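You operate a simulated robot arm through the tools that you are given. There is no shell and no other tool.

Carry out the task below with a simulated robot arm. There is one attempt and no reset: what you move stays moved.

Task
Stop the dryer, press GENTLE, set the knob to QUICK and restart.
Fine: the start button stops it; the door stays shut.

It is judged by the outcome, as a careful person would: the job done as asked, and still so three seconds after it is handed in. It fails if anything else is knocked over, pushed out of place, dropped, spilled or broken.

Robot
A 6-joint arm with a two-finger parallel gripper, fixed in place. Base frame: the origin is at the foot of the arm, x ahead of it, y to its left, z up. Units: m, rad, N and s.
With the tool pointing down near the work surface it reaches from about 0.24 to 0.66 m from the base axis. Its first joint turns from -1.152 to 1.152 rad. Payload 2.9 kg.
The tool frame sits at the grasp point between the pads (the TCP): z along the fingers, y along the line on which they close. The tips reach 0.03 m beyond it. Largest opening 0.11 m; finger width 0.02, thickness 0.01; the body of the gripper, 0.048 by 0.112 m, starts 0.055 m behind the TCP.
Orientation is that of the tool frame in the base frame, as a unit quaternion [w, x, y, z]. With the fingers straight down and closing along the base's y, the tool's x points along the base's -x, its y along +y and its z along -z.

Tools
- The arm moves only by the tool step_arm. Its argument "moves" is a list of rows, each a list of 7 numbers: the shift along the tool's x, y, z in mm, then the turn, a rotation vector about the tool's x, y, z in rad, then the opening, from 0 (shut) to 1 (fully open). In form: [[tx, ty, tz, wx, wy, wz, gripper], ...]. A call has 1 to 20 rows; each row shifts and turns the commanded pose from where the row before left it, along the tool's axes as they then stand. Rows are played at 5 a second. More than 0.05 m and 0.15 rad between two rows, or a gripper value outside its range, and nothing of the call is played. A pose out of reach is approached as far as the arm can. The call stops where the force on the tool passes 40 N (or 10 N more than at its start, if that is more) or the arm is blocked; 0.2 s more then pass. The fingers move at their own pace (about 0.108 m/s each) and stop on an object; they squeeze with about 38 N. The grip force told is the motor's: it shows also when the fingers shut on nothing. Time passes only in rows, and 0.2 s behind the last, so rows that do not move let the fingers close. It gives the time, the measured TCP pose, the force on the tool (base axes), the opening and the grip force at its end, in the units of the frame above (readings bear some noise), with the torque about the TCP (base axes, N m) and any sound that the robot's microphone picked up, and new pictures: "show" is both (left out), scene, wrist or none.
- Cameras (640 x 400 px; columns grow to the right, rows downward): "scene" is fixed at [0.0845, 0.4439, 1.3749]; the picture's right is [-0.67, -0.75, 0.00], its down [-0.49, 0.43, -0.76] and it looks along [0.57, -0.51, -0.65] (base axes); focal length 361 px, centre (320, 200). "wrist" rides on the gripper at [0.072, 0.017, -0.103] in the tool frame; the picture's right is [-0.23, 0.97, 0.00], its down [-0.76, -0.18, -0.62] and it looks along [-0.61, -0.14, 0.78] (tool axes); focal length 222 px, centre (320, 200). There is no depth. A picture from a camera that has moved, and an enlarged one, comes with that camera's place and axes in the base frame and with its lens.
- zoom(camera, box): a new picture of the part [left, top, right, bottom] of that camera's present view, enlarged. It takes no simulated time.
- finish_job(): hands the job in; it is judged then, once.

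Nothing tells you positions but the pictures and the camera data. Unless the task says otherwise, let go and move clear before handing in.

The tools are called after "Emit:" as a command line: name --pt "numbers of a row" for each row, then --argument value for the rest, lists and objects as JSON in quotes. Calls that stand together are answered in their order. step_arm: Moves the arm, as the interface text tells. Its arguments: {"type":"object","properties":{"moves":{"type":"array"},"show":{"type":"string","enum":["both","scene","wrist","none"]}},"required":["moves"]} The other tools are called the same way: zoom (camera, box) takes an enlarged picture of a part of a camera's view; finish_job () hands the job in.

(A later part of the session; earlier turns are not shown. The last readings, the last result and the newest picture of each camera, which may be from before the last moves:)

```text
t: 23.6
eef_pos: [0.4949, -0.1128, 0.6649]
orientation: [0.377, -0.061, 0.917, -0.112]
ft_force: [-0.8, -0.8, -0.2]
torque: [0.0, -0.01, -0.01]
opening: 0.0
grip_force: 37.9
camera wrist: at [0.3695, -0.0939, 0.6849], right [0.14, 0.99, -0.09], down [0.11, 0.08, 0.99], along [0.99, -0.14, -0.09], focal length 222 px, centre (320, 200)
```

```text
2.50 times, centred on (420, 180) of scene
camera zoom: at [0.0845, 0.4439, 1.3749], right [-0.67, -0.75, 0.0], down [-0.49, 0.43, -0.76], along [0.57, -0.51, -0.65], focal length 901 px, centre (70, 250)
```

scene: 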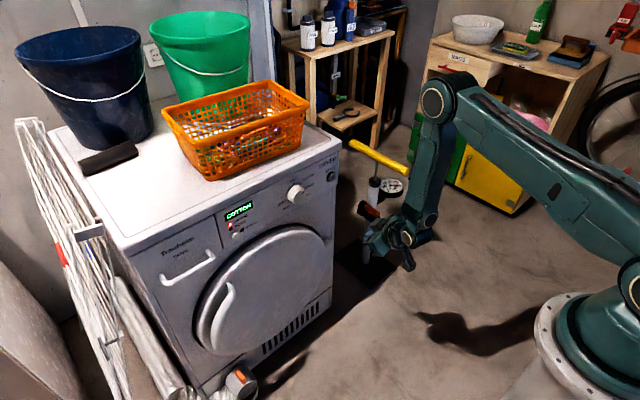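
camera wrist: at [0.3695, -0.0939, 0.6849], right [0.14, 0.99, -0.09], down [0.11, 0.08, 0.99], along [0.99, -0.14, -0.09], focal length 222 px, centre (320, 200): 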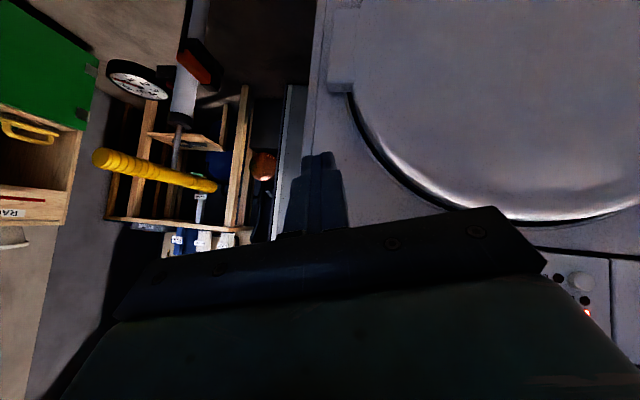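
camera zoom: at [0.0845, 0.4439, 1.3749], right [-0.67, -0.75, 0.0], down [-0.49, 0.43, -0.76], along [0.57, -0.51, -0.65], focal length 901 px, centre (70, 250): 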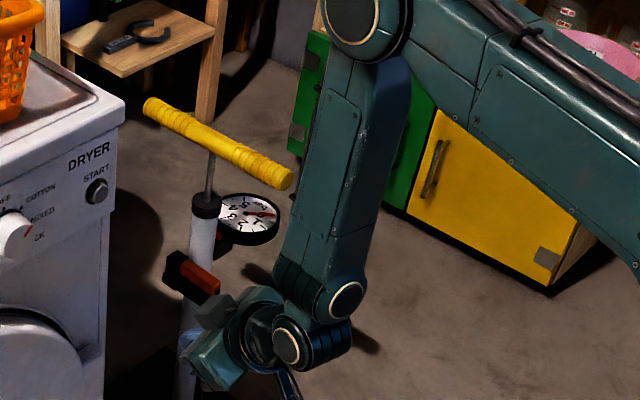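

The good branch is restored: the wrist cap faces the camera again, and nothing was reported out of reach. I'll square the tool up to zero yaw and roll and move to a standoff in front of START at about 30° down pitch.

Emit:
step_arm --pt "0 0 0 -0.0748 -0.045 0.1015 0" --pt "0 0 0 -0.0748 -0.045 0.1015 0" --pt "-34.1 -6.3 5.6 0 -0.044 0 0" --pt "-34.1 -6.3 5.6 0 -0.044 0 0" --pt "-34.1 -6.3 5.6 0 -0.044 0 0" --pt "-34.1 -6.3 5.6 0 -0.044 0 0" --pt "0 0 0 0 0 0 0"

```text
t: 25.2
eef_pos: [0.5933, -0.1382, 0.7644]
orientation: [0.5, 0.001, 0.866, -0.002]
ft_force: [-0.2, 0.3, 1.1]
torque: [0.05, -0.02, 0.01]
opening: 0.0002
grip_force: 38.2
camera wrist: at [0.4664, -0.1197, 0.7529], right [0.12, 0.97, 0.19], down [-0.16, -0.18, 0.97], along [0.98, -0.14, 0.13], focal length 222 px, centre (320, 200)
```

scene: 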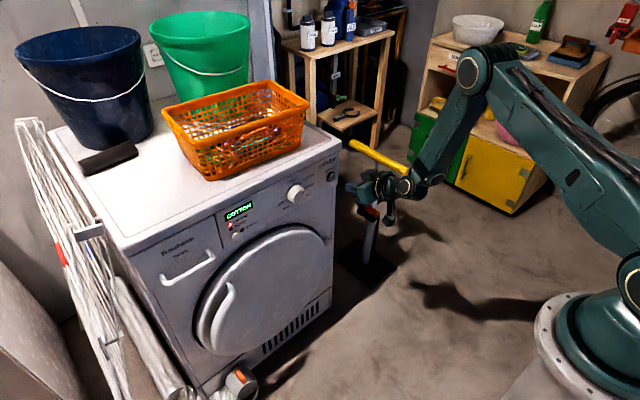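
wrist: 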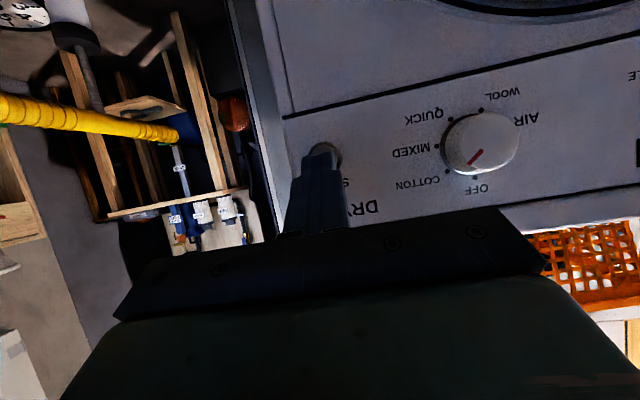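

Emit:
zoom --camera "wrist" --box '[250, 100, 410, 220]'

Emit:
zoom --camera "scene" --box '[280, 150, 400, 230]'

Emit:
zoom --camera "wrist" --box '[370, 70, 570, 210]'

```text
3.33 times, centred on (330, 160) of wrist
camera zoom: at [0.4664, -0.1197, 0.7529], right [0.12, 0.97, 0.19], down [-0.16, -0.18, 0.97], along [0.98, -0.14, 0.13], focal length 740 px, centre (287, 333)
```

zoom: 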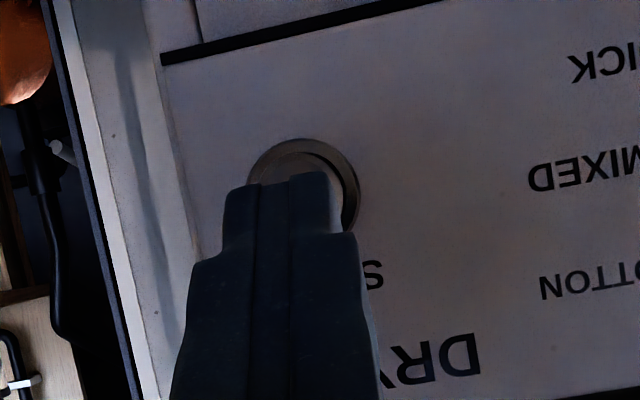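

```text
5.00 times, centred on (340, 190) of scene
camera zoom: at [0.0845, 0.4439, 1.3749], right [-0.67, -0.75, 0.0], down [-0.49, 0.43, -0.76], along [0.57, -0.51, -0.65], focal length 1803 px, centre (220, 250)
```

zoom: 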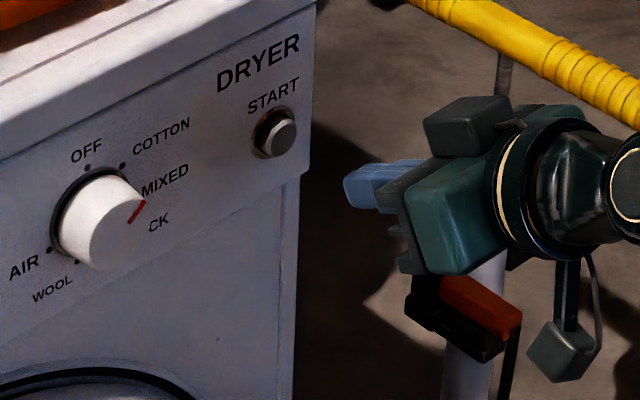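

```text
2.86 times, centred on (470, 140) of wrist
camera zoom: at [0.4664, -0.1197, 0.7529], right [0.12, 0.97, 0.19], down [-0.16, -0.18, 0.97], along [0.98, -0.14, 0.13], focal length 635 px, centre (-109, 371)
```

zoom: 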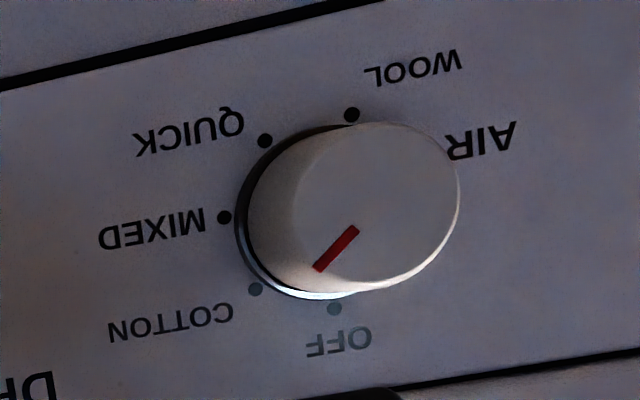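

The view is clear now. START is at about y=-0.139, z=0.743, and the knob is centred near y=-0.0035, z=0.757 with detents about 49° apart, so COTTON to QUICK is roughly 98° clockwise. I'll move close to START and then press gently along +x.

Emit:
step_arm --pt "-5.1 -0.4 24.2 0 0 0 0" --pt "-5.1 -0.4 24.2 0 0 0 0" --pt "0 0 0 0 0 0 0"

Emit:
zoom --camera "scene" --box '[280, 150, 400, 230]'

Emit:
zoom --camera "wrist" --box '[250, 100, 410, 220]'

```text
t: 26.0
eef_pos: [0.6407, -0.1377, 0.7493]
orientation: [0.498, 0.001, 0.867, -0.002]
ft_force: [0.7, 0.3, 0.7]
torque: [-0.01, 0.0, -0.03]
opening: 0.0
grip_force: 38.0
camera wrist: at [0.5145, -0.1199, 0.7378], right [0.12, 0.97, 0.19], down [-0.16, -0.18, 0.97], along [0.98, -0.14, 0.13], focal length 222 px, centre (320, 200)
```

scene: 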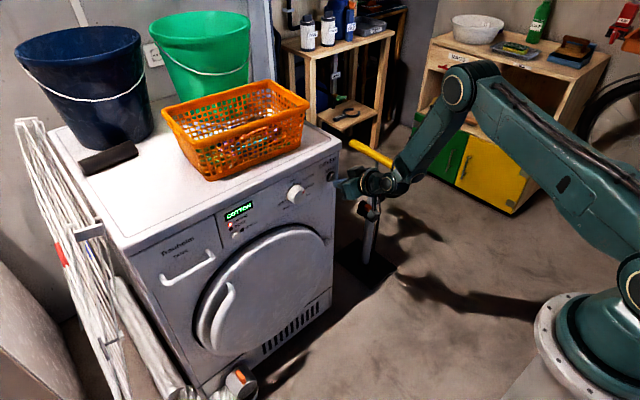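
wrist: 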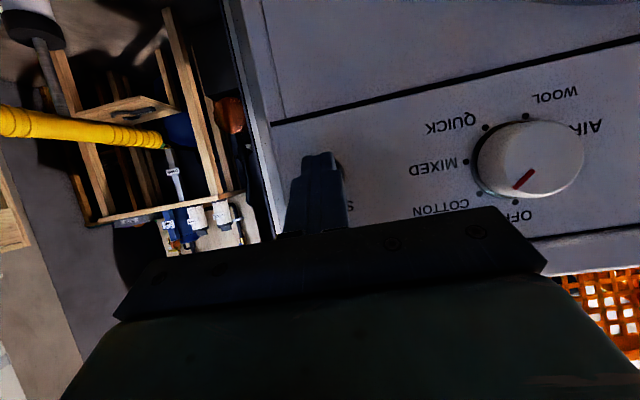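

```text
5.00 times, centred on (340, 190) of scene
camera zoom: at [0.0845, 0.4439, 1.3749], right [-0.67, -0.75, 0.0], down [-0.49, 0.43, -0.76], along [0.57, -0.51, -0.65], focal length 1803 px, centre (220, 250)
```

zoom: 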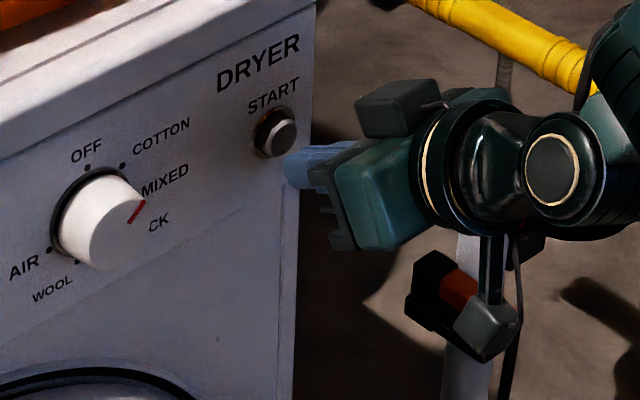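

```text
3.33 times, centred on (330, 160) of wrist
camera zoom: at [0.5145, -0.1199, 0.7378], right [0.12, 0.97, 0.19], down [-0.16, -0.18, 0.97], along [0.98, -0.14, 0.13], focal length 740 px, centre (287, 333)
```

zoom: 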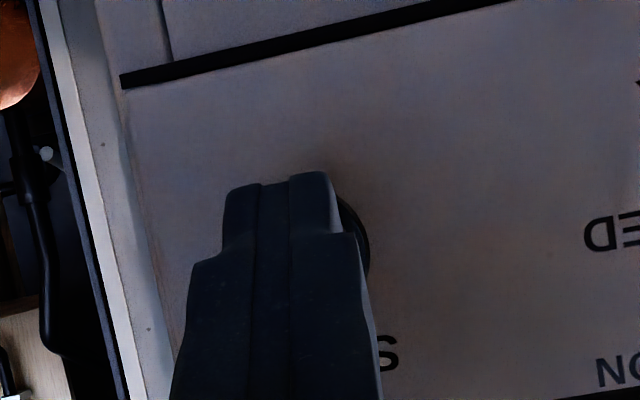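

Emit:
step_arm --pt "-3.2 -0.5 1.6 0 0 0 0" --pt "-1.5 0 2.6 0 0 0 0" --pt "-1.5 0 2.6 0 0 0 0" --pt "-1.5 0 2.6 0 0 0 0"

Emit:
zoom --camera "scene" --box '[200, 150, 360, 250]'

```text
t: 27.0
eef_pos: [0.6528, -0.1374, 0.7499]
orientation: [0.499, 0.0, 0.867, -0.001]
ft_force: [-1.4, 0.0, 1.1]
torque: [0.04, 0.01, -0.02]
opening: 0.0003
grip_force: 38.1
heard: click
camera wrist: at [0.5266, -0.1209, 0.7386], right [0.12, 0.97, 0.19], down [-0.16, -0.18, 0.97], along [0.98, -0.14, 0.13], focal length 222 px, centre (320, 200)
```

scene: 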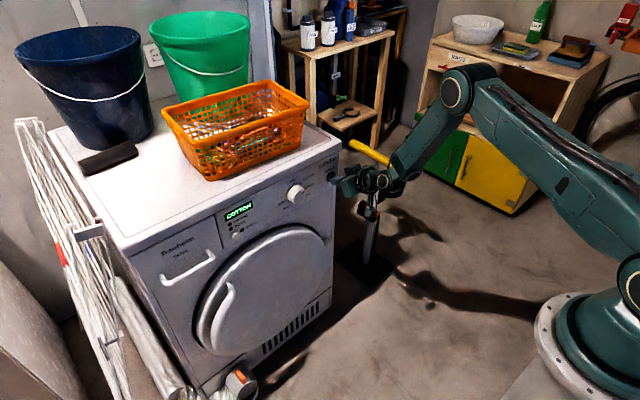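
wrist: 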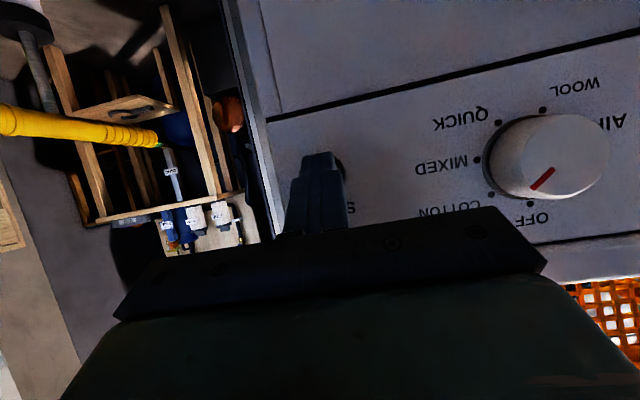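

```text
4.00 times, centred on (280, 200) of scene
camera zoom: at [0.0845, 0.4439, 1.3749], right [-0.67, -0.75, 0.0], down [-0.49, 0.43, -0.76], along [0.57, -0.51, -0.65], focal length 1442 px, centre (480, 200)
```

zoom: 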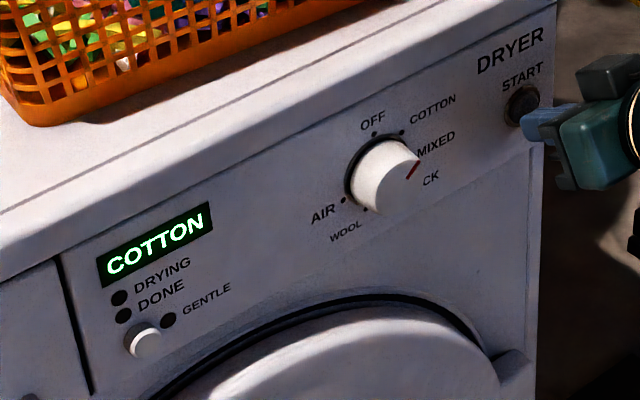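

A click was heard and the DRYING lamp went out, so the dryer has stopped. I'll retract straight back and move across to GENTLE on the left.

Emit:
step_arm --pt "10 0 -17.3 0 0 0 0" --pt "20 0 -34.6 0 0 0 0" --pt "0 46 0 0 0 0 0" --pt "0 46 0 0 0 0 0" --pt "0 46 0 0 0 0 0" --pt "0 46 0 0 0 0 0" --pt "0 46 0 0 0 0 0" --pt "0 46 0 0 0 0 0" --pt "0 46 0 0 0 0 0" --pt "0 0 0 0 0 0 0"

Emit:
zoom --camera "wrist" --box '[250, 90, 410, 210]'

Emit:
zoom --camera "scene" --box '[200, 170, 340, 260]'

```text
t: 29.2
eef_pos: [0.5945, 0.1832, 0.7443]
orientation: [0.499, 0.0, 0.866, -0.001]
ft_force: [0.0, 0.7, 0.8]
torque: [-0.04, 0.06, -0.02]
opening: 0.0001
grip_force: 37.9
camera wrist: at [0.4681, 0.2003, 0.7348], right [0.12, 0.97, 0.19], down [-0.16, -0.17, 0.97], along [0.98, -0.14, 0.13], focal length 222 px, centre (320, 200)
```

scene: 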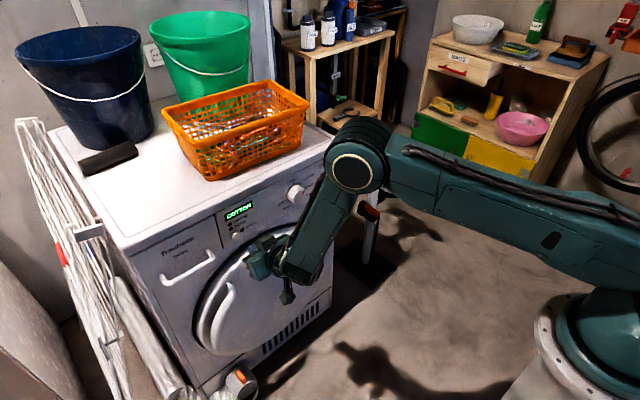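
wrist: 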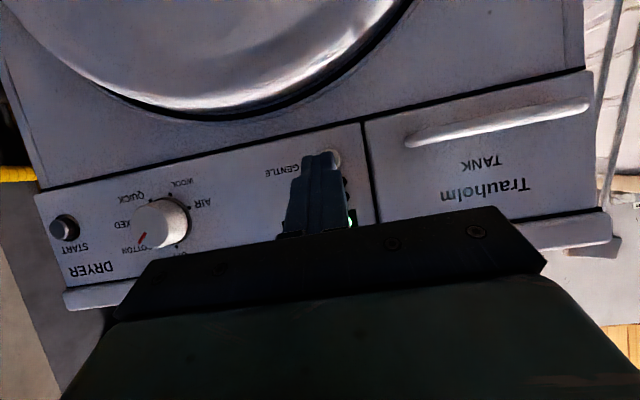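

```text
3.33 times, centred on (330, 150) of wrist
camera zoom: at [0.4681, 0.2003, 0.7348], right [0.12, 0.97, 0.19], down [-0.16, -0.17, 0.97], along [0.98, -0.14, 0.13], focal length 740 px, centre (287, 367)
```

zoom: 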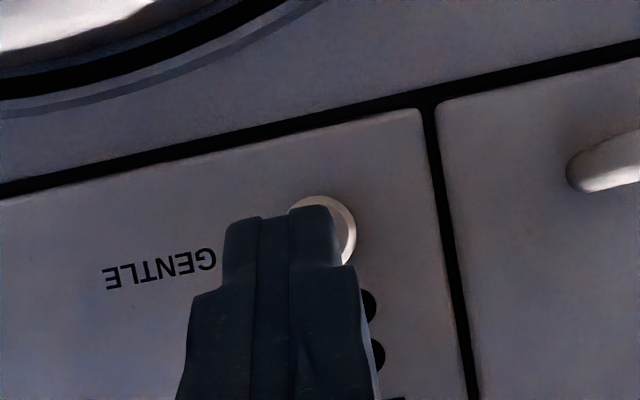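

```text
4.44 times, centred on (270, 215) of scene
camera zoom: at [0.0845, 0.4439, 1.3749], right [-0.67, -0.75, 0.0], down [-0.49, 0.43, -0.76], along [0.57, -0.51, -0.65], focal length 1602 px, centre (542, 133)
```

zoom: 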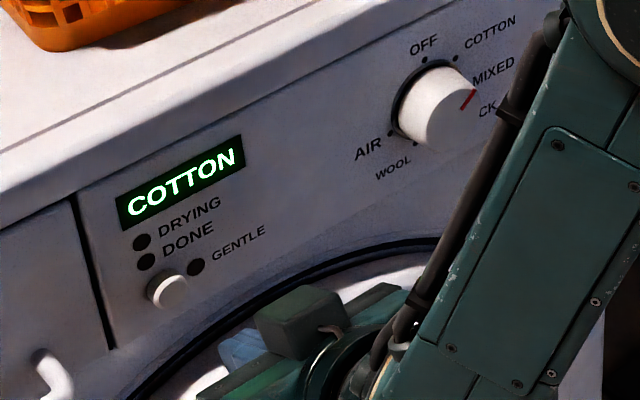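

The panel still shows COTTON with the DRYING lamp off, and GENTLE is just ahead of the fingertips at about y=0.1855, z=0.731. I'll move in close and check before pressing.

Emit:
step_arm --pt "-8.3 1.1 21.5 0 0 0 0" --pt "-8.3 1.1 21.5 0 0 0 0" --pt "0 0 0 0 0 0 0" --show "wrist"

Emit:
zoom --camera "wrist" --box '[250, 90, 410, 210]'

Emit:
zoom --camera "scene" --box '[200, 170, 340, 260]'

```text
t: 30.0
eef_pos: [0.6417, 0.1845, 0.738]
orientation: [0.5, -0.001, 0.866, -0.001]
ft_force: [-0.1, 0.2, 0.2]
torque: [-0.01, 0.02, -0.03]
opening: 0.0001
grip_force: 38.3
camera wrist: at [0.5145, 0.2029, 0.7285], right [0.12, 0.97, 0.19], down [-0.16, -0.17, 0.97], along [0.98, -0.14, 0.13], focal length 222 px, centre (320, 200)
```

wrist: 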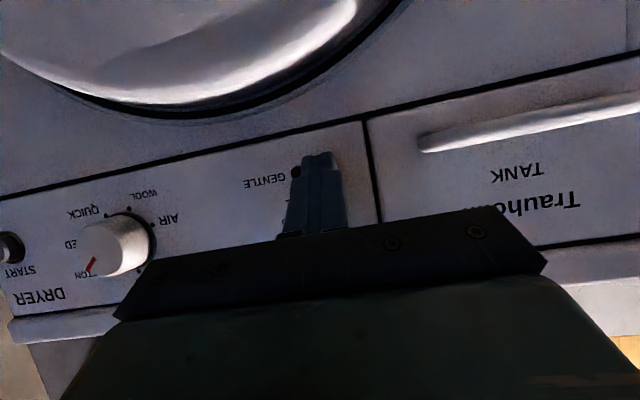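

```text
3.33 times, centred on (330, 150) of wrist
camera zoom: at [0.5145, 0.2029, 0.7285], right [0.12, 0.97, 0.19], down [-0.16, -0.17, 0.97], along [0.98, -0.14, 0.13], focal length 740 px, centre (287, 367)
```

zoom: 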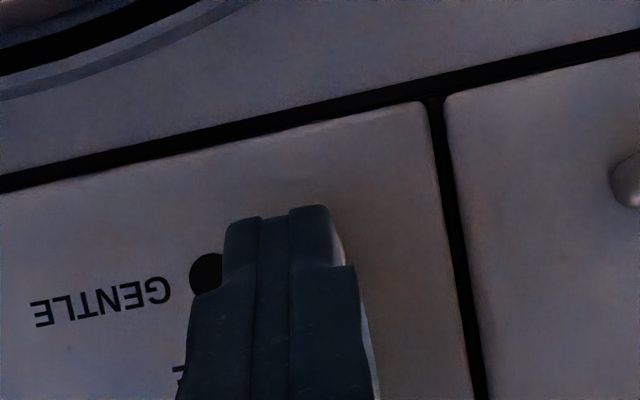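

```text
4.44 times, centred on (270, 215) of scene
camera zoom: at [0.0845, 0.4439, 1.3749], right [-0.67, -0.75, 0.0], down [-0.49, 0.43, -0.76], along [0.57, -0.51, -0.65], focal length 1602 px, centre (542, 133)
```

zoom: 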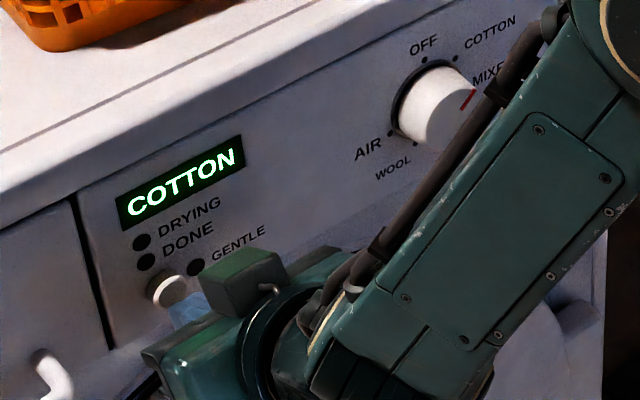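

Emit:
step_arm --pt "1.1 0.5 4.1 0 0 0 0" --pt "-1.5 0 2.6 0 0 0 0" --pt "-1.5 0 2.6 0 0 0 0" --pt "-1 0 1.73 0 0 0 0" --show "scene"

Emit:
zoom --camera "scene" --box '[200, 170, 340, 260]'

```text
t: 31.0
eef_pos: [0.6507, 0.185, 0.7371]
orientation: [0.499, 0.0, 0.866, -0.001]
ft_force: [-1.5, -0.1, 0.0]
torque: [-0.03, 0.01, 0.0]
opening: 0.0004
grip_force: 37.6
```

scene: 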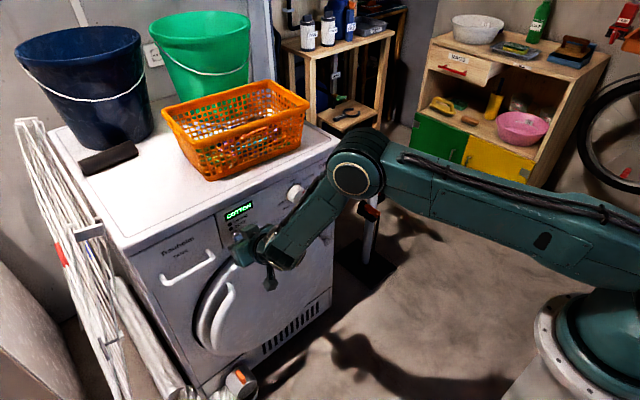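

```text
4.44 times, centred on (270, 215) of scene
camera zoom: at [0.0845, 0.4439, 1.3749], right [-0.67, -0.75, 0.0], down [-0.49, 0.43, -0.76], along [0.57, -0.51, -0.65], focal length 1602 px, centre (542, 133)
```

zoom: 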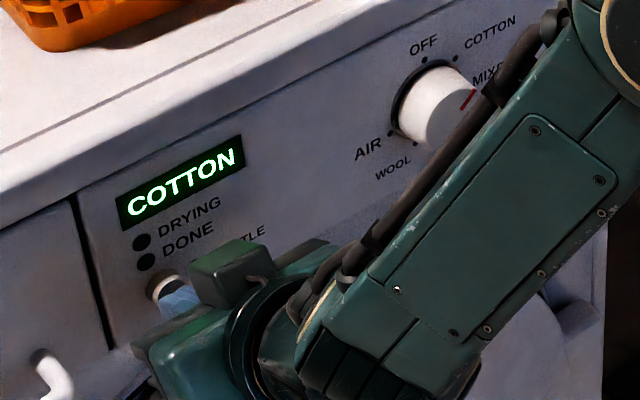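

Emit:
step_arm --pt "-1 0 1.73 0 0 0 0" --pt "-1 0 1.73 0 0 0 0" --show "scene"

Emit:
zoom --camera "scene" --box '[200, 170, 340, 260]'

```text
t: 31.6
eef_pos: [0.6537, 0.1855, 0.7366]
orientation: [0.498, 0.0, 0.867, -0.001]
ft_force: [-3.7, 1.1, -0.7]
torque: [-0.02, 0.06, 0.05]
opening: 0.0
grip_force: 37.5
heard: click
```

scene: 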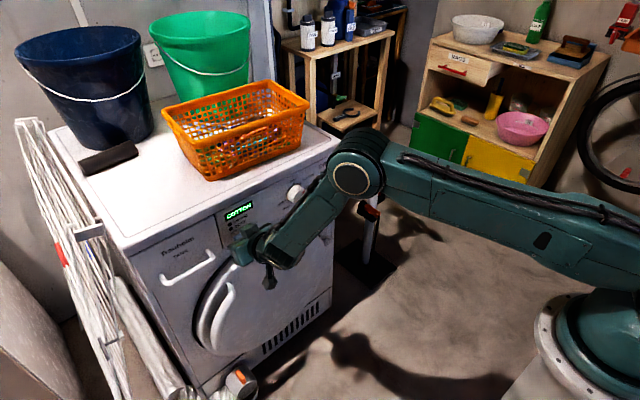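

```text
4.44 times, centred on (270, 215) of scene
camera zoom: at [0.0845, 0.4439, 1.3749], right [-0.67, -0.75, 0.0], down [-0.49, 0.43, -0.76], along [0.57, -0.51, -0.65], focal length 1602 px, centre (542, 133)
```

zoom: 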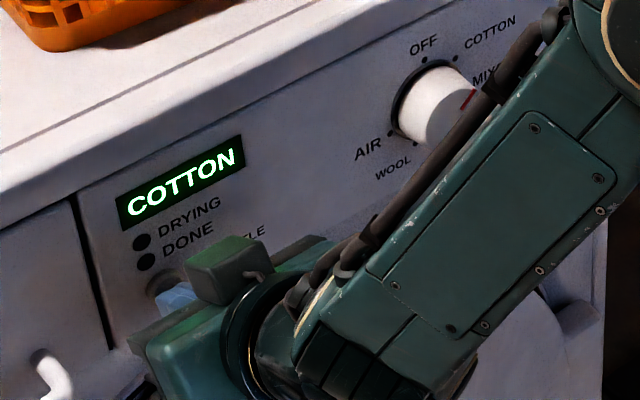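

A click was heard with the GENTLE button pressed in. I'll retract straight back and check its lamp.

Emit:
step_arm --pt "5 0 -8.7 0 0 0 0" --pt "17.5 0 -30.3 0 0 0 0" --pt "15 0 -26 0 0 0 0" --pt "0 0 0 0 0 0 0"

Emit:
zoom --camera "scene" --box '[200, 170, 340, 260]'

Emit:
zoom --camera "wrist" --box '[100, 90, 420, 270]'

```text
t: 32.6
eef_pos: [0.577, 0.1858, 0.7364]
orientation: [0.5, 0.001, 0.866, -0.001]
ft_force: [-0.7, 0.1, 0.2]
torque: [0.02, 0.0, 0.05]
opening: 0.0
grip_force: 37.6
camera wrist: at [0.4511, 0.2033, 0.7263], right [0.11, 0.97, 0.2], down [-0.16, -0.18, 0.97], along [0.98, -0.14, 0.13], focal length 222 px, centre (320, 200)
```

scene: 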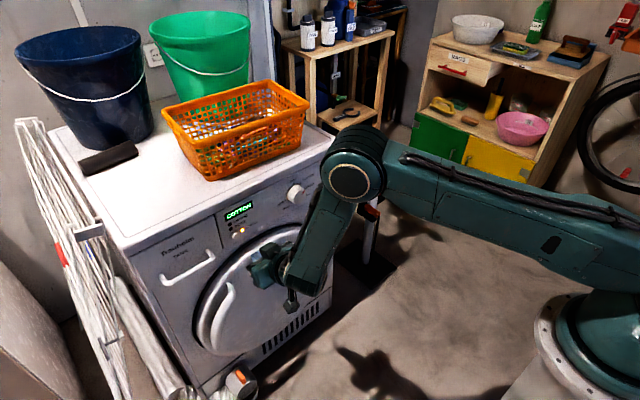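
wrist: 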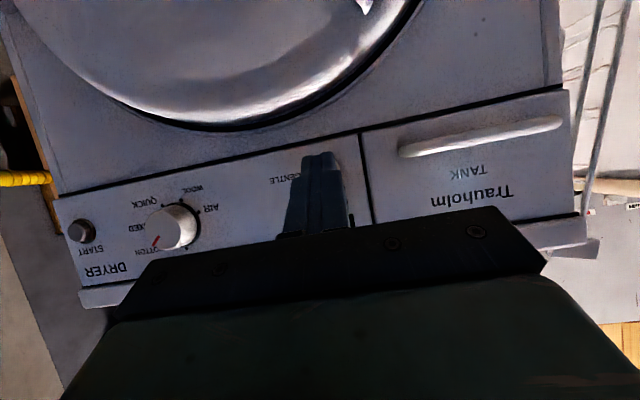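

```text
4.44 times, centred on (270, 215) of scene
camera zoom: at [0.0845, 0.4439, 1.3749], right [-0.67, -0.75, 0.0], down [-0.49, 0.43, -0.76], along [0.57, -0.51, -0.65], focal length 1602 px, centre (542, 133)
```

zoom: 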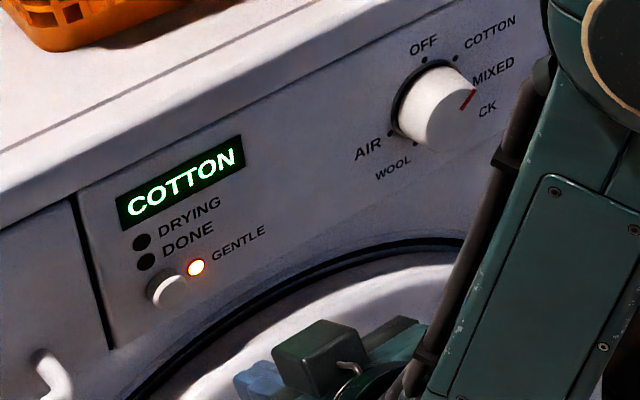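

```text
2.00 times, centred on (260, 180) of wrist
camera zoom: at [0.4511, 0.2033, 0.7263], right [0.11, 0.97, 0.2], down [-0.16, -0.18, 0.97], along [0.98, -0.14, 0.13], focal length 444 px, centre (440, 240)
```

zoom: 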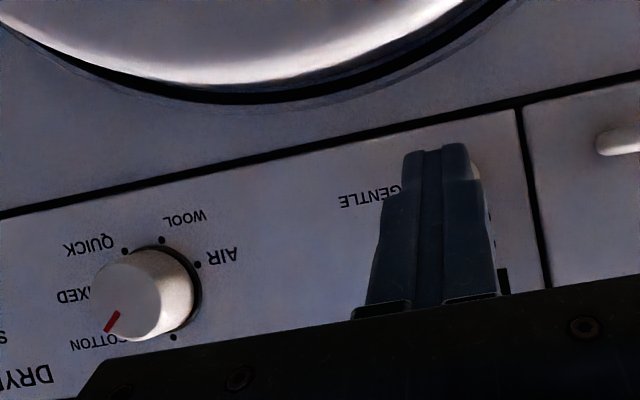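

The GENTLE lamp is now on. Next is the knob: I'll move in front of it with the fingers open.

Emit:
step_arm --pt "-5.8 -37.9 -3.2 0 0 0 0" --pt "-5.8 -37.9 -3.2 0 0 0 0.8" --pt "-5.8 -37.9 -3.2 0 0 0 0.8" --pt "-5.8 -37.9 -3.2 0 0 0 0.8" --pt "-5.8 -37.9 -3.2 0 0 0 0.8" --pt "0 0 0 0 0 0 0.8"

Emit:
zoom --camera "wrist" --box '[220, 90, 420, 240]'

Emit:
zoom --camera "scene" --box '[230, 140, 390, 240]'

```text
t: 34.0
eef_pos: [0.576, -0.0025, 0.7729]
orientation: [0.5, 0.0, 0.866, -0.001]
ft_force: [0.7, 0.3, 0.5]
torque: [-0.03, -0.01, -0.02]
opening: 0.0877
grip_force: 0.1
camera wrist: at [0.4501, 0.0149, 0.7625], right [0.12, 0.97, 0.19], down [-0.16, -0.18, 0.97], along [0.98, -0.14, 0.13], focal length 222 px, centre (320, 200)
```

scene: 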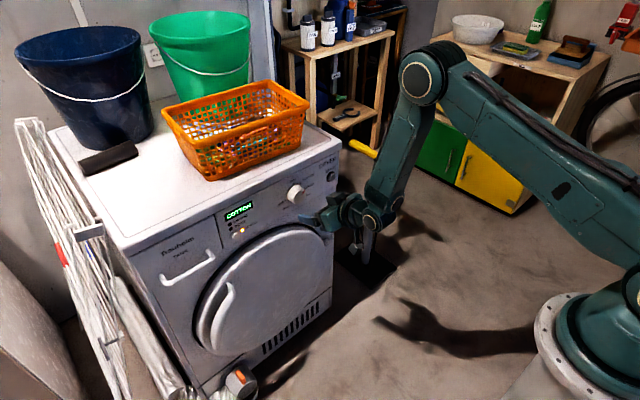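
wrist: 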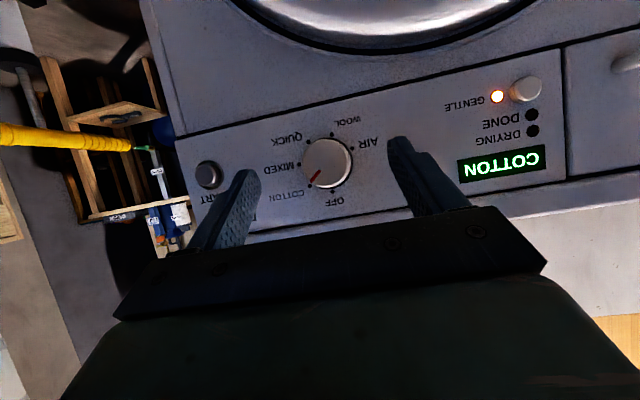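

```text
2.67 times, centred on (320, 165) of wrist
camera zoom: at [0.4501, 0.0149, 0.7625], right [0.12, 0.97, 0.19], down [-0.16, -0.18, 0.97], along [0.98, -0.14, 0.13], focal length 592 px, centre (320, 293)
```

zoom: 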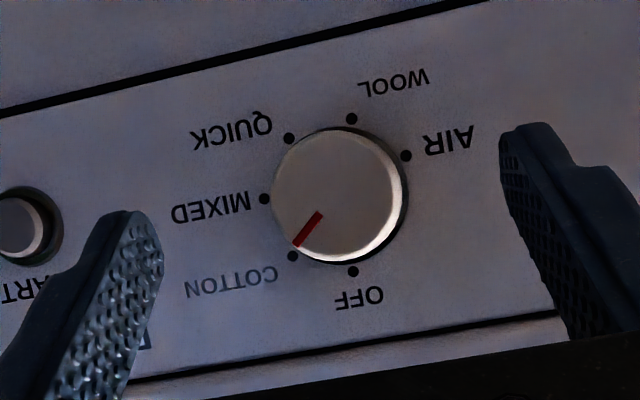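

```text
4.00 times, centred on (310, 190) of scene
camera zoom: at [0.0846, 0.4439, 1.3749], right [-0.67, -0.75, 0.0], down [-0.49, 0.43, -0.76], along [0.57, -0.51, -0.65], focal length 1442 px, centre (360, 240)
```

zoom: 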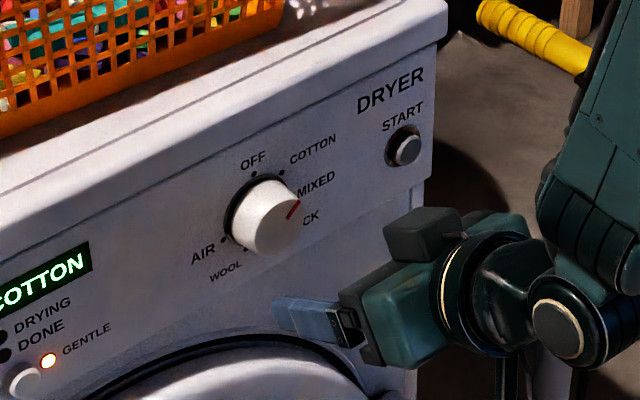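

From this near-frontal view the knob axis is at y≈-0.003, z≈0.757, and the detents are 50° apart, so I need to turn 100° clockwise. I'll pre-roll the tool 50° counter-clockwise about the knob axis while still clear of it.

Emit:
step_arm --pt "0.15 2.3 0.08 0.0727 0 -0.126 0.8" --pt "0.15 2.3 0.08 0.0727 0 -0.126 0.8" --pt "0.15 2.3 0.08 0.0727 0 -0.126 0.8" --pt "0.15 2.3 0.08 0.0727 0 -0.126 0.8" --pt "0.15 2.3 0.08 0.0727 0 -0.126 0.8" --pt "0.15 2.3 0.08 0.0727 0 -0.126 0.8" --pt "0 0 0 0 0 0 0.8"

Emit:
zoom --camera "wrist" --box '[220, 90, 420, 240]'

```text
t: 35.6
eef_pos: [0.5782, 0.0092, 0.767]
orientation: [0.452, -0.212, 0.784, -0.368]
ft_force: [0.1, 0.5, -0.1]
torque: [0.0, 0.04, -0.03]
opening: 0.0879
grip_force: 0.1
camera wrist: at [0.4525, 0.0117, 0.7473], right [0.11, 0.77, -0.62], down [-0.16, 0.63, 0.76], along [0.98, 0.01, 0.19], focal length 222 px, centre (320, 200)
```

scene: 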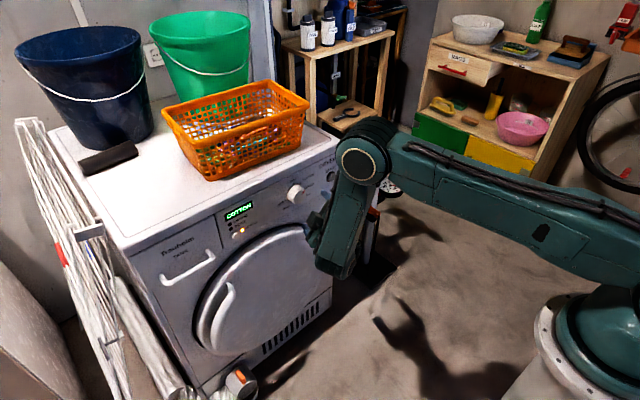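
wrist: 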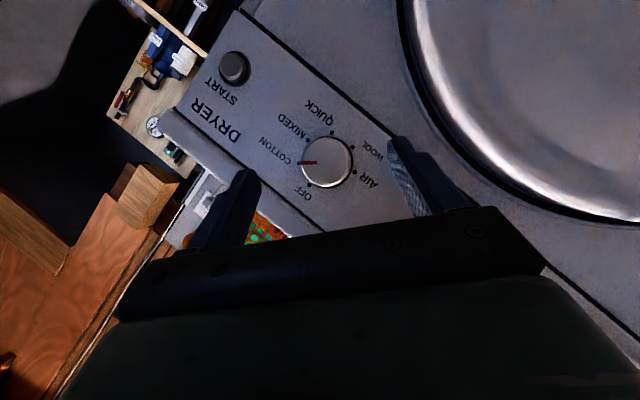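

```text
2.67 times, centred on (320, 165) of wrist
camera zoom: at [0.4525, 0.0117, 0.7473], right [0.11, 0.77, -0.62], down [-0.16, 0.63, 0.76], along [0.98, 0.01, 0.19], focal length 592 px, centre (320, 293)
```

zoom: 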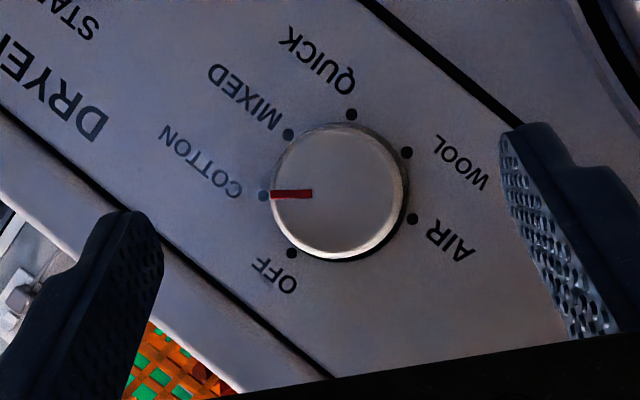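

The pre-roll succeeded and the knob sits centred between the open fingers. Now I'll advance so the pads straddle it.

Emit:
step_arm --pt "-14 0 26.8 0 0 0 0.8" --pt "-14 0 26.8 0 0 0 0.8" --pt "-3.6 0 6.7 0 0 0 0.8" --pt "-3.7 0 6.8 0 0 0 0.8" --pt "0 0 0 0 0 0 0.8"

Emit:
zoom --camera "wrist" --box '[220, 60, 440, 220]'

Emit:
zoom --camera "scene" --box '[230, 140, 390, 240]'

```text
t: 36.8
eef_pos: [0.6569, 0.0067, 0.7641]
orientation: [0.452, -0.212, 0.785, -0.367]
ft_force: [0.0, 0.3, 1.5]
torque: [0.0, 0.01, -0.01]
opening: 0.0881
grip_force: 0.0
camera wrist: at [0.5292, 0.0091, 0.7448], right [0.11, 0.77, -0.62], down [-0.16, 0.63, 0.76], along [0.98, 0.01, 0.19], focal length 222 px, centre (320, 200)
```

scene: 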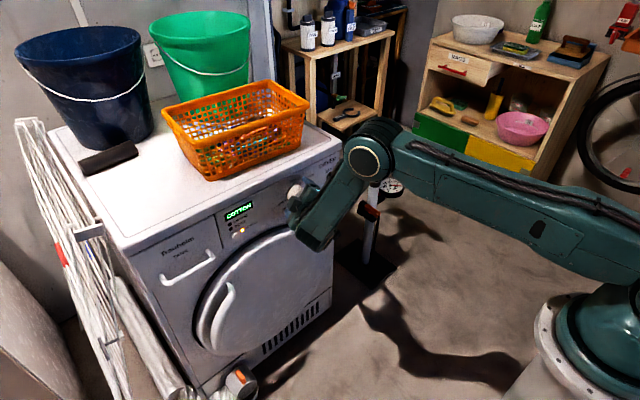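
wrist: 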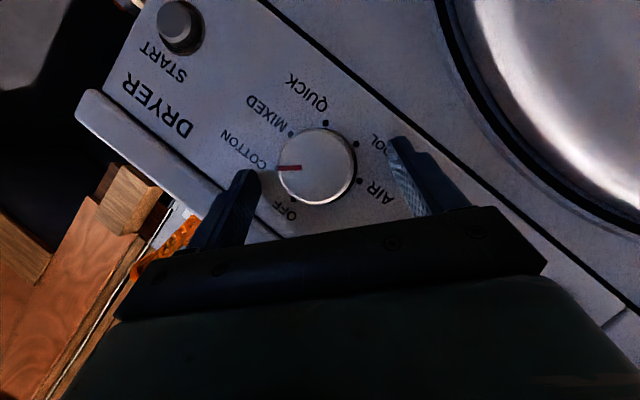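

```text
2.50 times, centred on (330, 140) of wrist
camera zoom: at [0.5292, 0.0091, 0.7448], right [0.11, 0.77, -0.62], down [-0.16, 0.63, 0.76], along [0.98, 0.01, 0.19], focal length 555 px, centre (295, 350)
```

zoom: 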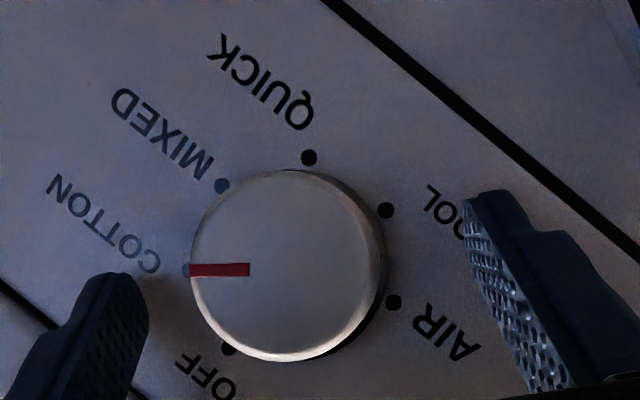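

```text
4.00 times, centred on (310, 190) of scene
camera zoom: at [0.0845, 0.4439, 1.3749], right [-0.67, -0.75, 0.0], down [-0.49, 0.43, -0.76], along [0.57, -0.51, -0.65], focal length 1442 px, centre (360, 240)
```

zoom: 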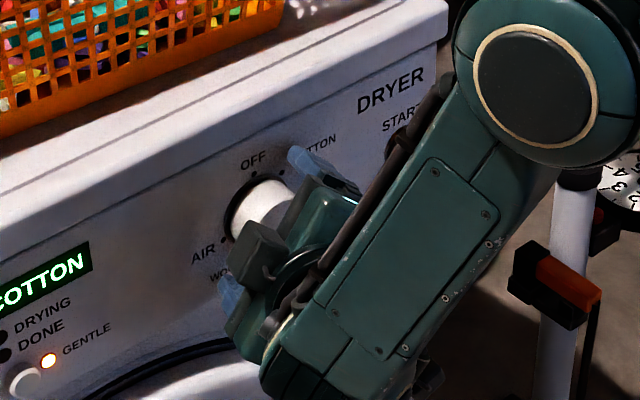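

The pads straddle the knob with no contact force. Closing on it now.

Emit:
step_arm --pt "0 0 0 0 0 0 0.35" --pt "0 0 0 0 0 0 0.2" --pt "0 0 0 0 0 0 0.2" --show "wrist"

Emit:
zoom --camera "wrist" --box '[220, 60, 440, 220]'

```text
t: 37.6
eef_pos: [0.6538, 0.0041, 0.7659]
orientation: [0.453, -0.211, 0.784, -0.369]
ft_force: [-4.9, -8.3, 13.3]
torque: [-0.18, -0.07, -0.31]
opening: 0.0488
grip_force: 44.6
camera wrist: at [0.5294, 0.008, 0.7459], right [0.12, 0.77, -0.62], down [-0.16, 0.63, 0.76], along [0.98, 0.01, 0.2], focal length 222 px, centre (320, 200)
```

wrist: 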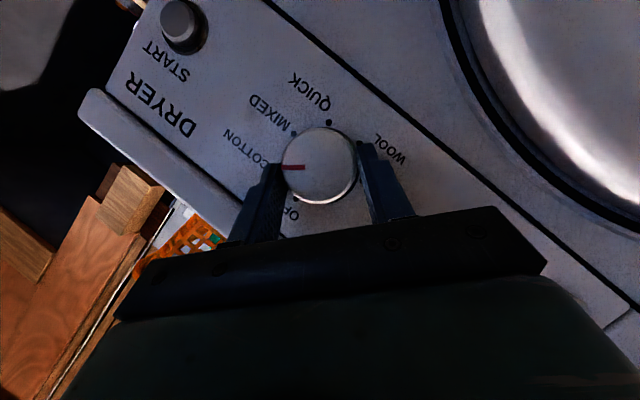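

```text
2.50 times, centred on (330, 140) of wrist
camera zoom: at [0.5294, 0.008, 0.7459], right [0.12, 0.77, -0.62], down [-0.16, 0.63, 0.76], along [0.98, 0.01, 0.2], focal length 555 px, centre (295, 350)
```

zoom: 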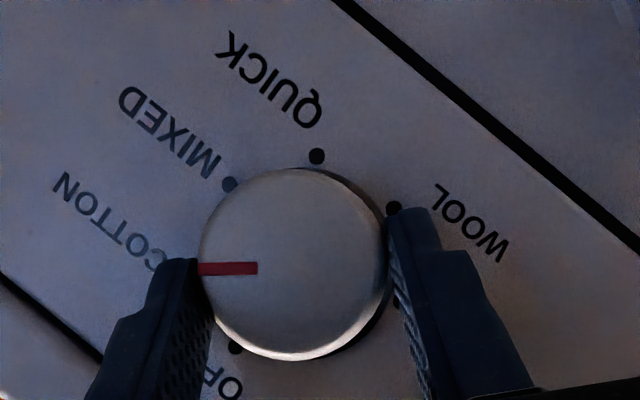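

The knob is gripped, with a small side load because it sits about 3 mm off-centre. I'll relieve that offset and begin turning clockwise about the knob's axis.

Emit:
step_arm --pt "0 -2.5 0 0 0 0 0.2" --pt "0.05 -1.25 0.03 -0.05 0 0.0866 0.2" --pt "0.05 -1.25 0.03 -0.05 0 0.0866 0.2" --pt "0.05 -1.25 0.03 -0.05 0 0.0866 0.2" --pt "0.05 -1.25 0.03 -0.05 0 0.0866 0.2" --pt "0 0 0 0 0 0 0.2" --show "wrist"

Emit:
zoom --camera "wrist" --box '[220, 60, 440, 220]'

Emit:
zoom --camera "scene" --box '[200, 150, 360, 250]'

```text
t: 39.0
eef_pos: [0.6547, 0.0016, 0.7685]
orientation: [0.486, -0.117, 0.842, -0.204]
ft_force: [13.9, -6.3, 2.6]
torque: [-0.13, -0.13, -0.31]
opening: 0.0486
grip_force: 44.6
camera wrist: at [0.5292, 0.0114, 0.7517], right [0.12, 0.96, -0.27], down [-0.16, 0.29, 0.94], along [0.98, -0.07, 0.19], focal length 222 px, centre (320, 200)
```

wrist: 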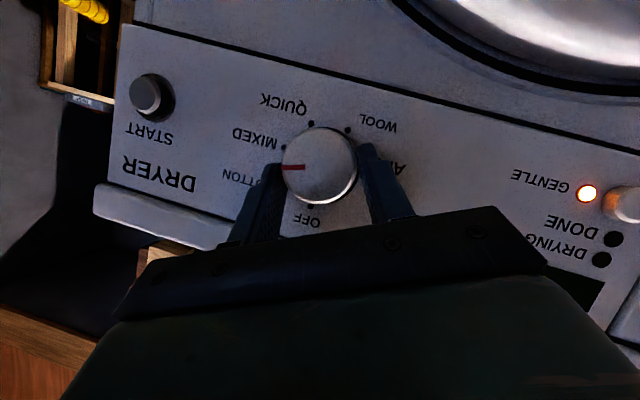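

```text
2.50 times, centred on (330, 140) of wrist
camera zoom: at [0.5292, 0.0114, 0.7517], right [0.12, 0.96, -0.27], down [-0.16, 0.29, 0.94], along [0.98, -0.07, 0.19], focal length 555 px, centre (295, 350)
```

zoom: 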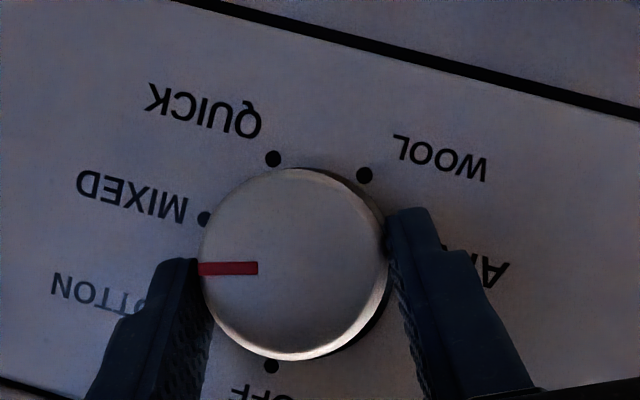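

```text
4.00 times, centred on (280, 200) of scene
camera zoom: at [0.0848, 0.4438, 1.3749], right [-0.67, -0.75, 0.0], down [-0.49, 0.43, -0.76], along [0.57, -0.51, -0.65], focal length 1442 px, centre (480, 200)
```

zoom: 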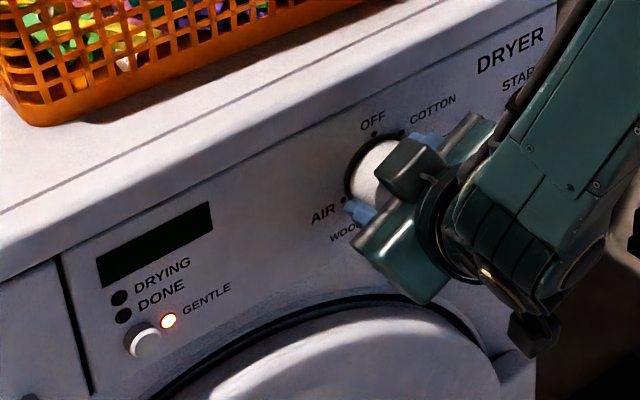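

The knob is turning with the grip, with no slip and the GENTLE lamp still on. I'll continue clockwise.

Emit:
step_arm --pt "0.05 -1.25 0.03 -0.05 0 0.0866 0.2" --pt "0.05 -1.25 0.03 -0.05 0 0.0866 0.2" --pt "0.05 -1.25 0.03 -0.05 0 0.0866 0.2" --pt "0.05 -1.25 0.03 -0.05 0 0.0866 0.2" --pt "0.05 -1.25 0.03 -0.05 0 0.0866 0.2" --pt "0.05 -1.25 0.03 -0.05 0 0.0866 0.2" --pt "0 0 0 0 0 0 0.2" --show "wrist"

Emit:
zoom --camera "wrist" --box '[220, 60, 440, 220]'

Emit:
zoom --camera "scene" --box '[200, 150, 360, 250]'

```text
t: 40.6
eef_pos: [0.6542, -0.0073, 0.7695]
orientation: [0.5, 0.032, 0.864, 0.054]
ft_force: [18.2, -7.2, 0.4]
torque: [-0.12, -0.54, -0.2]
opening: 0.0485
grip_force: 45.1
camera wrist: at [0.5289, 0.0124, 0.762], right [0.12, 0.94, 0.32], down [-0.16, -0.3, 0.94], along [0.98, -0.16, 0.12], focal length 222 px, centre (320, 200)
```

wrist: 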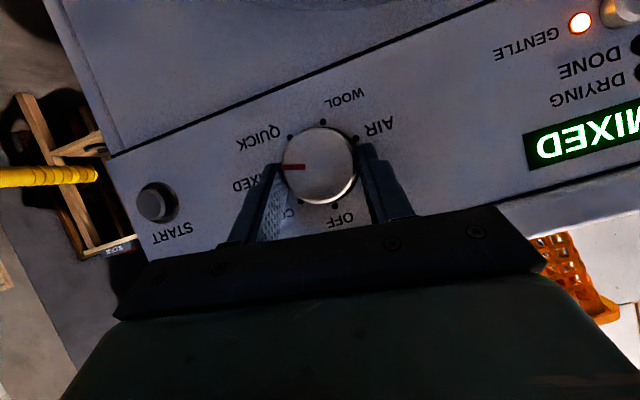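

```text
2.50 times, centred on (330, 140) of wrist
camera zoom: at [0.5289, 0.0124, 0.762], right [0.12, 0.94, 0.32], down [-0.16, -0.3, 0.94], along [0.98, -0.16, 0.12], focal length 555 px, centre (295, 350)
```

zoom: 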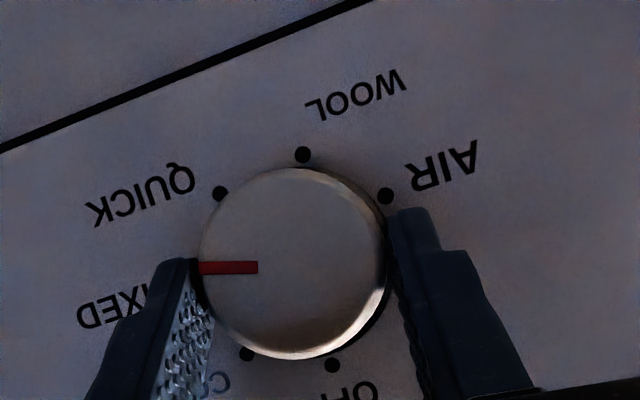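

```text
4.00 times, centred on (280, 200) of scene
camera zoom: at [0.0849, 0.4437, 1.3749], right [-0.67, -0.75, 0.0], down [-0.49, 0.43, -0.76], along [0.57, -0.51, -0.65], focal length 1442 px, centre (480, 200)
```

zoom: 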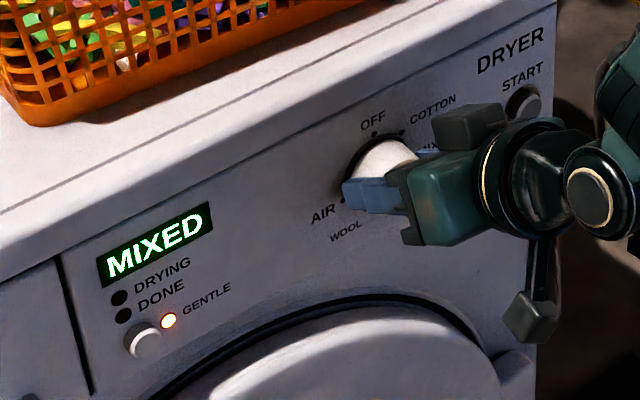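

The display now reads MIXED at 57° of turn. I'll relieve the slight outward pull and continue the remaining ~43° to QUICK.

Emit:
step_arm --pt "-1.2 0 2.1 0 0 0 0.2" --pt "0.05 -1.25 0.03 -0.05 0 0.0866 0.2" --pt "0.05 -1.25 0.03 -0.05 0 0.0866 0.2" --pt "0.05 -1.25 0.03 -0.05 0 0.0866 0.2" --pt "0.05 -1.25 0.03 -0.05 0 0.0866 0.2" --pt "0 0 0 0 0 0 0.2" --show "wrist"

Emit:
zoom --camera "scene" --box '[200, 150, 360, 250]'

```text
t: 41.2
eef_pos: [0.6534, -0.008, 0.7694]
orientation: [0.497, 0.051, 0.862, 0.085]
ft_force: [-16.6, -2.1, 9.9]
torque: [-0.02, -0.85, -0.03]
opening: 0.0483
grip_force: 45.1
stopped in row 2: the force on the tool passed its limit at 41 N (the readings are from after the stop); the commanded pose is now the measured one
camera wrist: at [0.5289, 0.0122, 0.7636], right [0.12, 0.92, 0.39], down [-0.16, -0.37, 0.92], along [0.98, -0.17, 0.1], focal length 222 px, centre (320, 200)
```

wrist: 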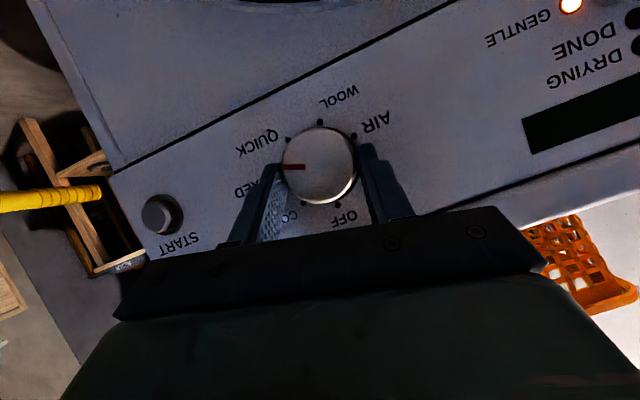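

```text
4.00 times, centred on (280, 200) of scene
camera zoom: at [0.0839, 0.4439, 1.3749], right [-0.67, -0.75, 0.0], down [-0.48, 0.43, -0.76], along [0.57, -0.51, -0.65], focal length 1442 px, centre (480, 200)
```

zoom: 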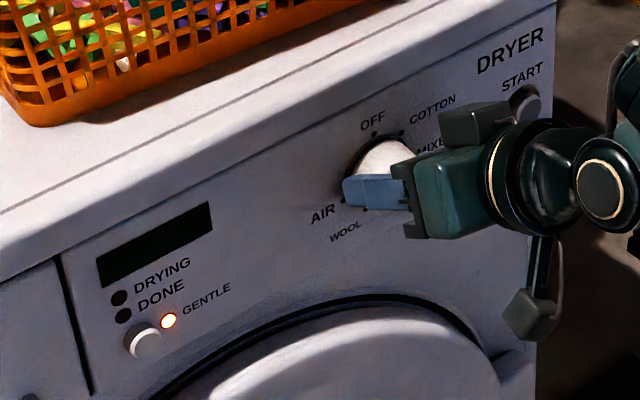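

Emit:
step_arm --pt "0.4 0 -0.7 0 0 0 0.2" --pt "0 0 0 0 0 0 0.2" --show "none"

```text
t: 41.8
eef_pos: [0.6561, -0.0065, 0.7696]
orientation: [0.497, 0.052, 0.862, 0.085]
ft_force: [-8.3, -1.0, 12.7]
torque: [-0.01, 0.91, 0.02]
opening: 0.0485
grip_force: 45.1
```

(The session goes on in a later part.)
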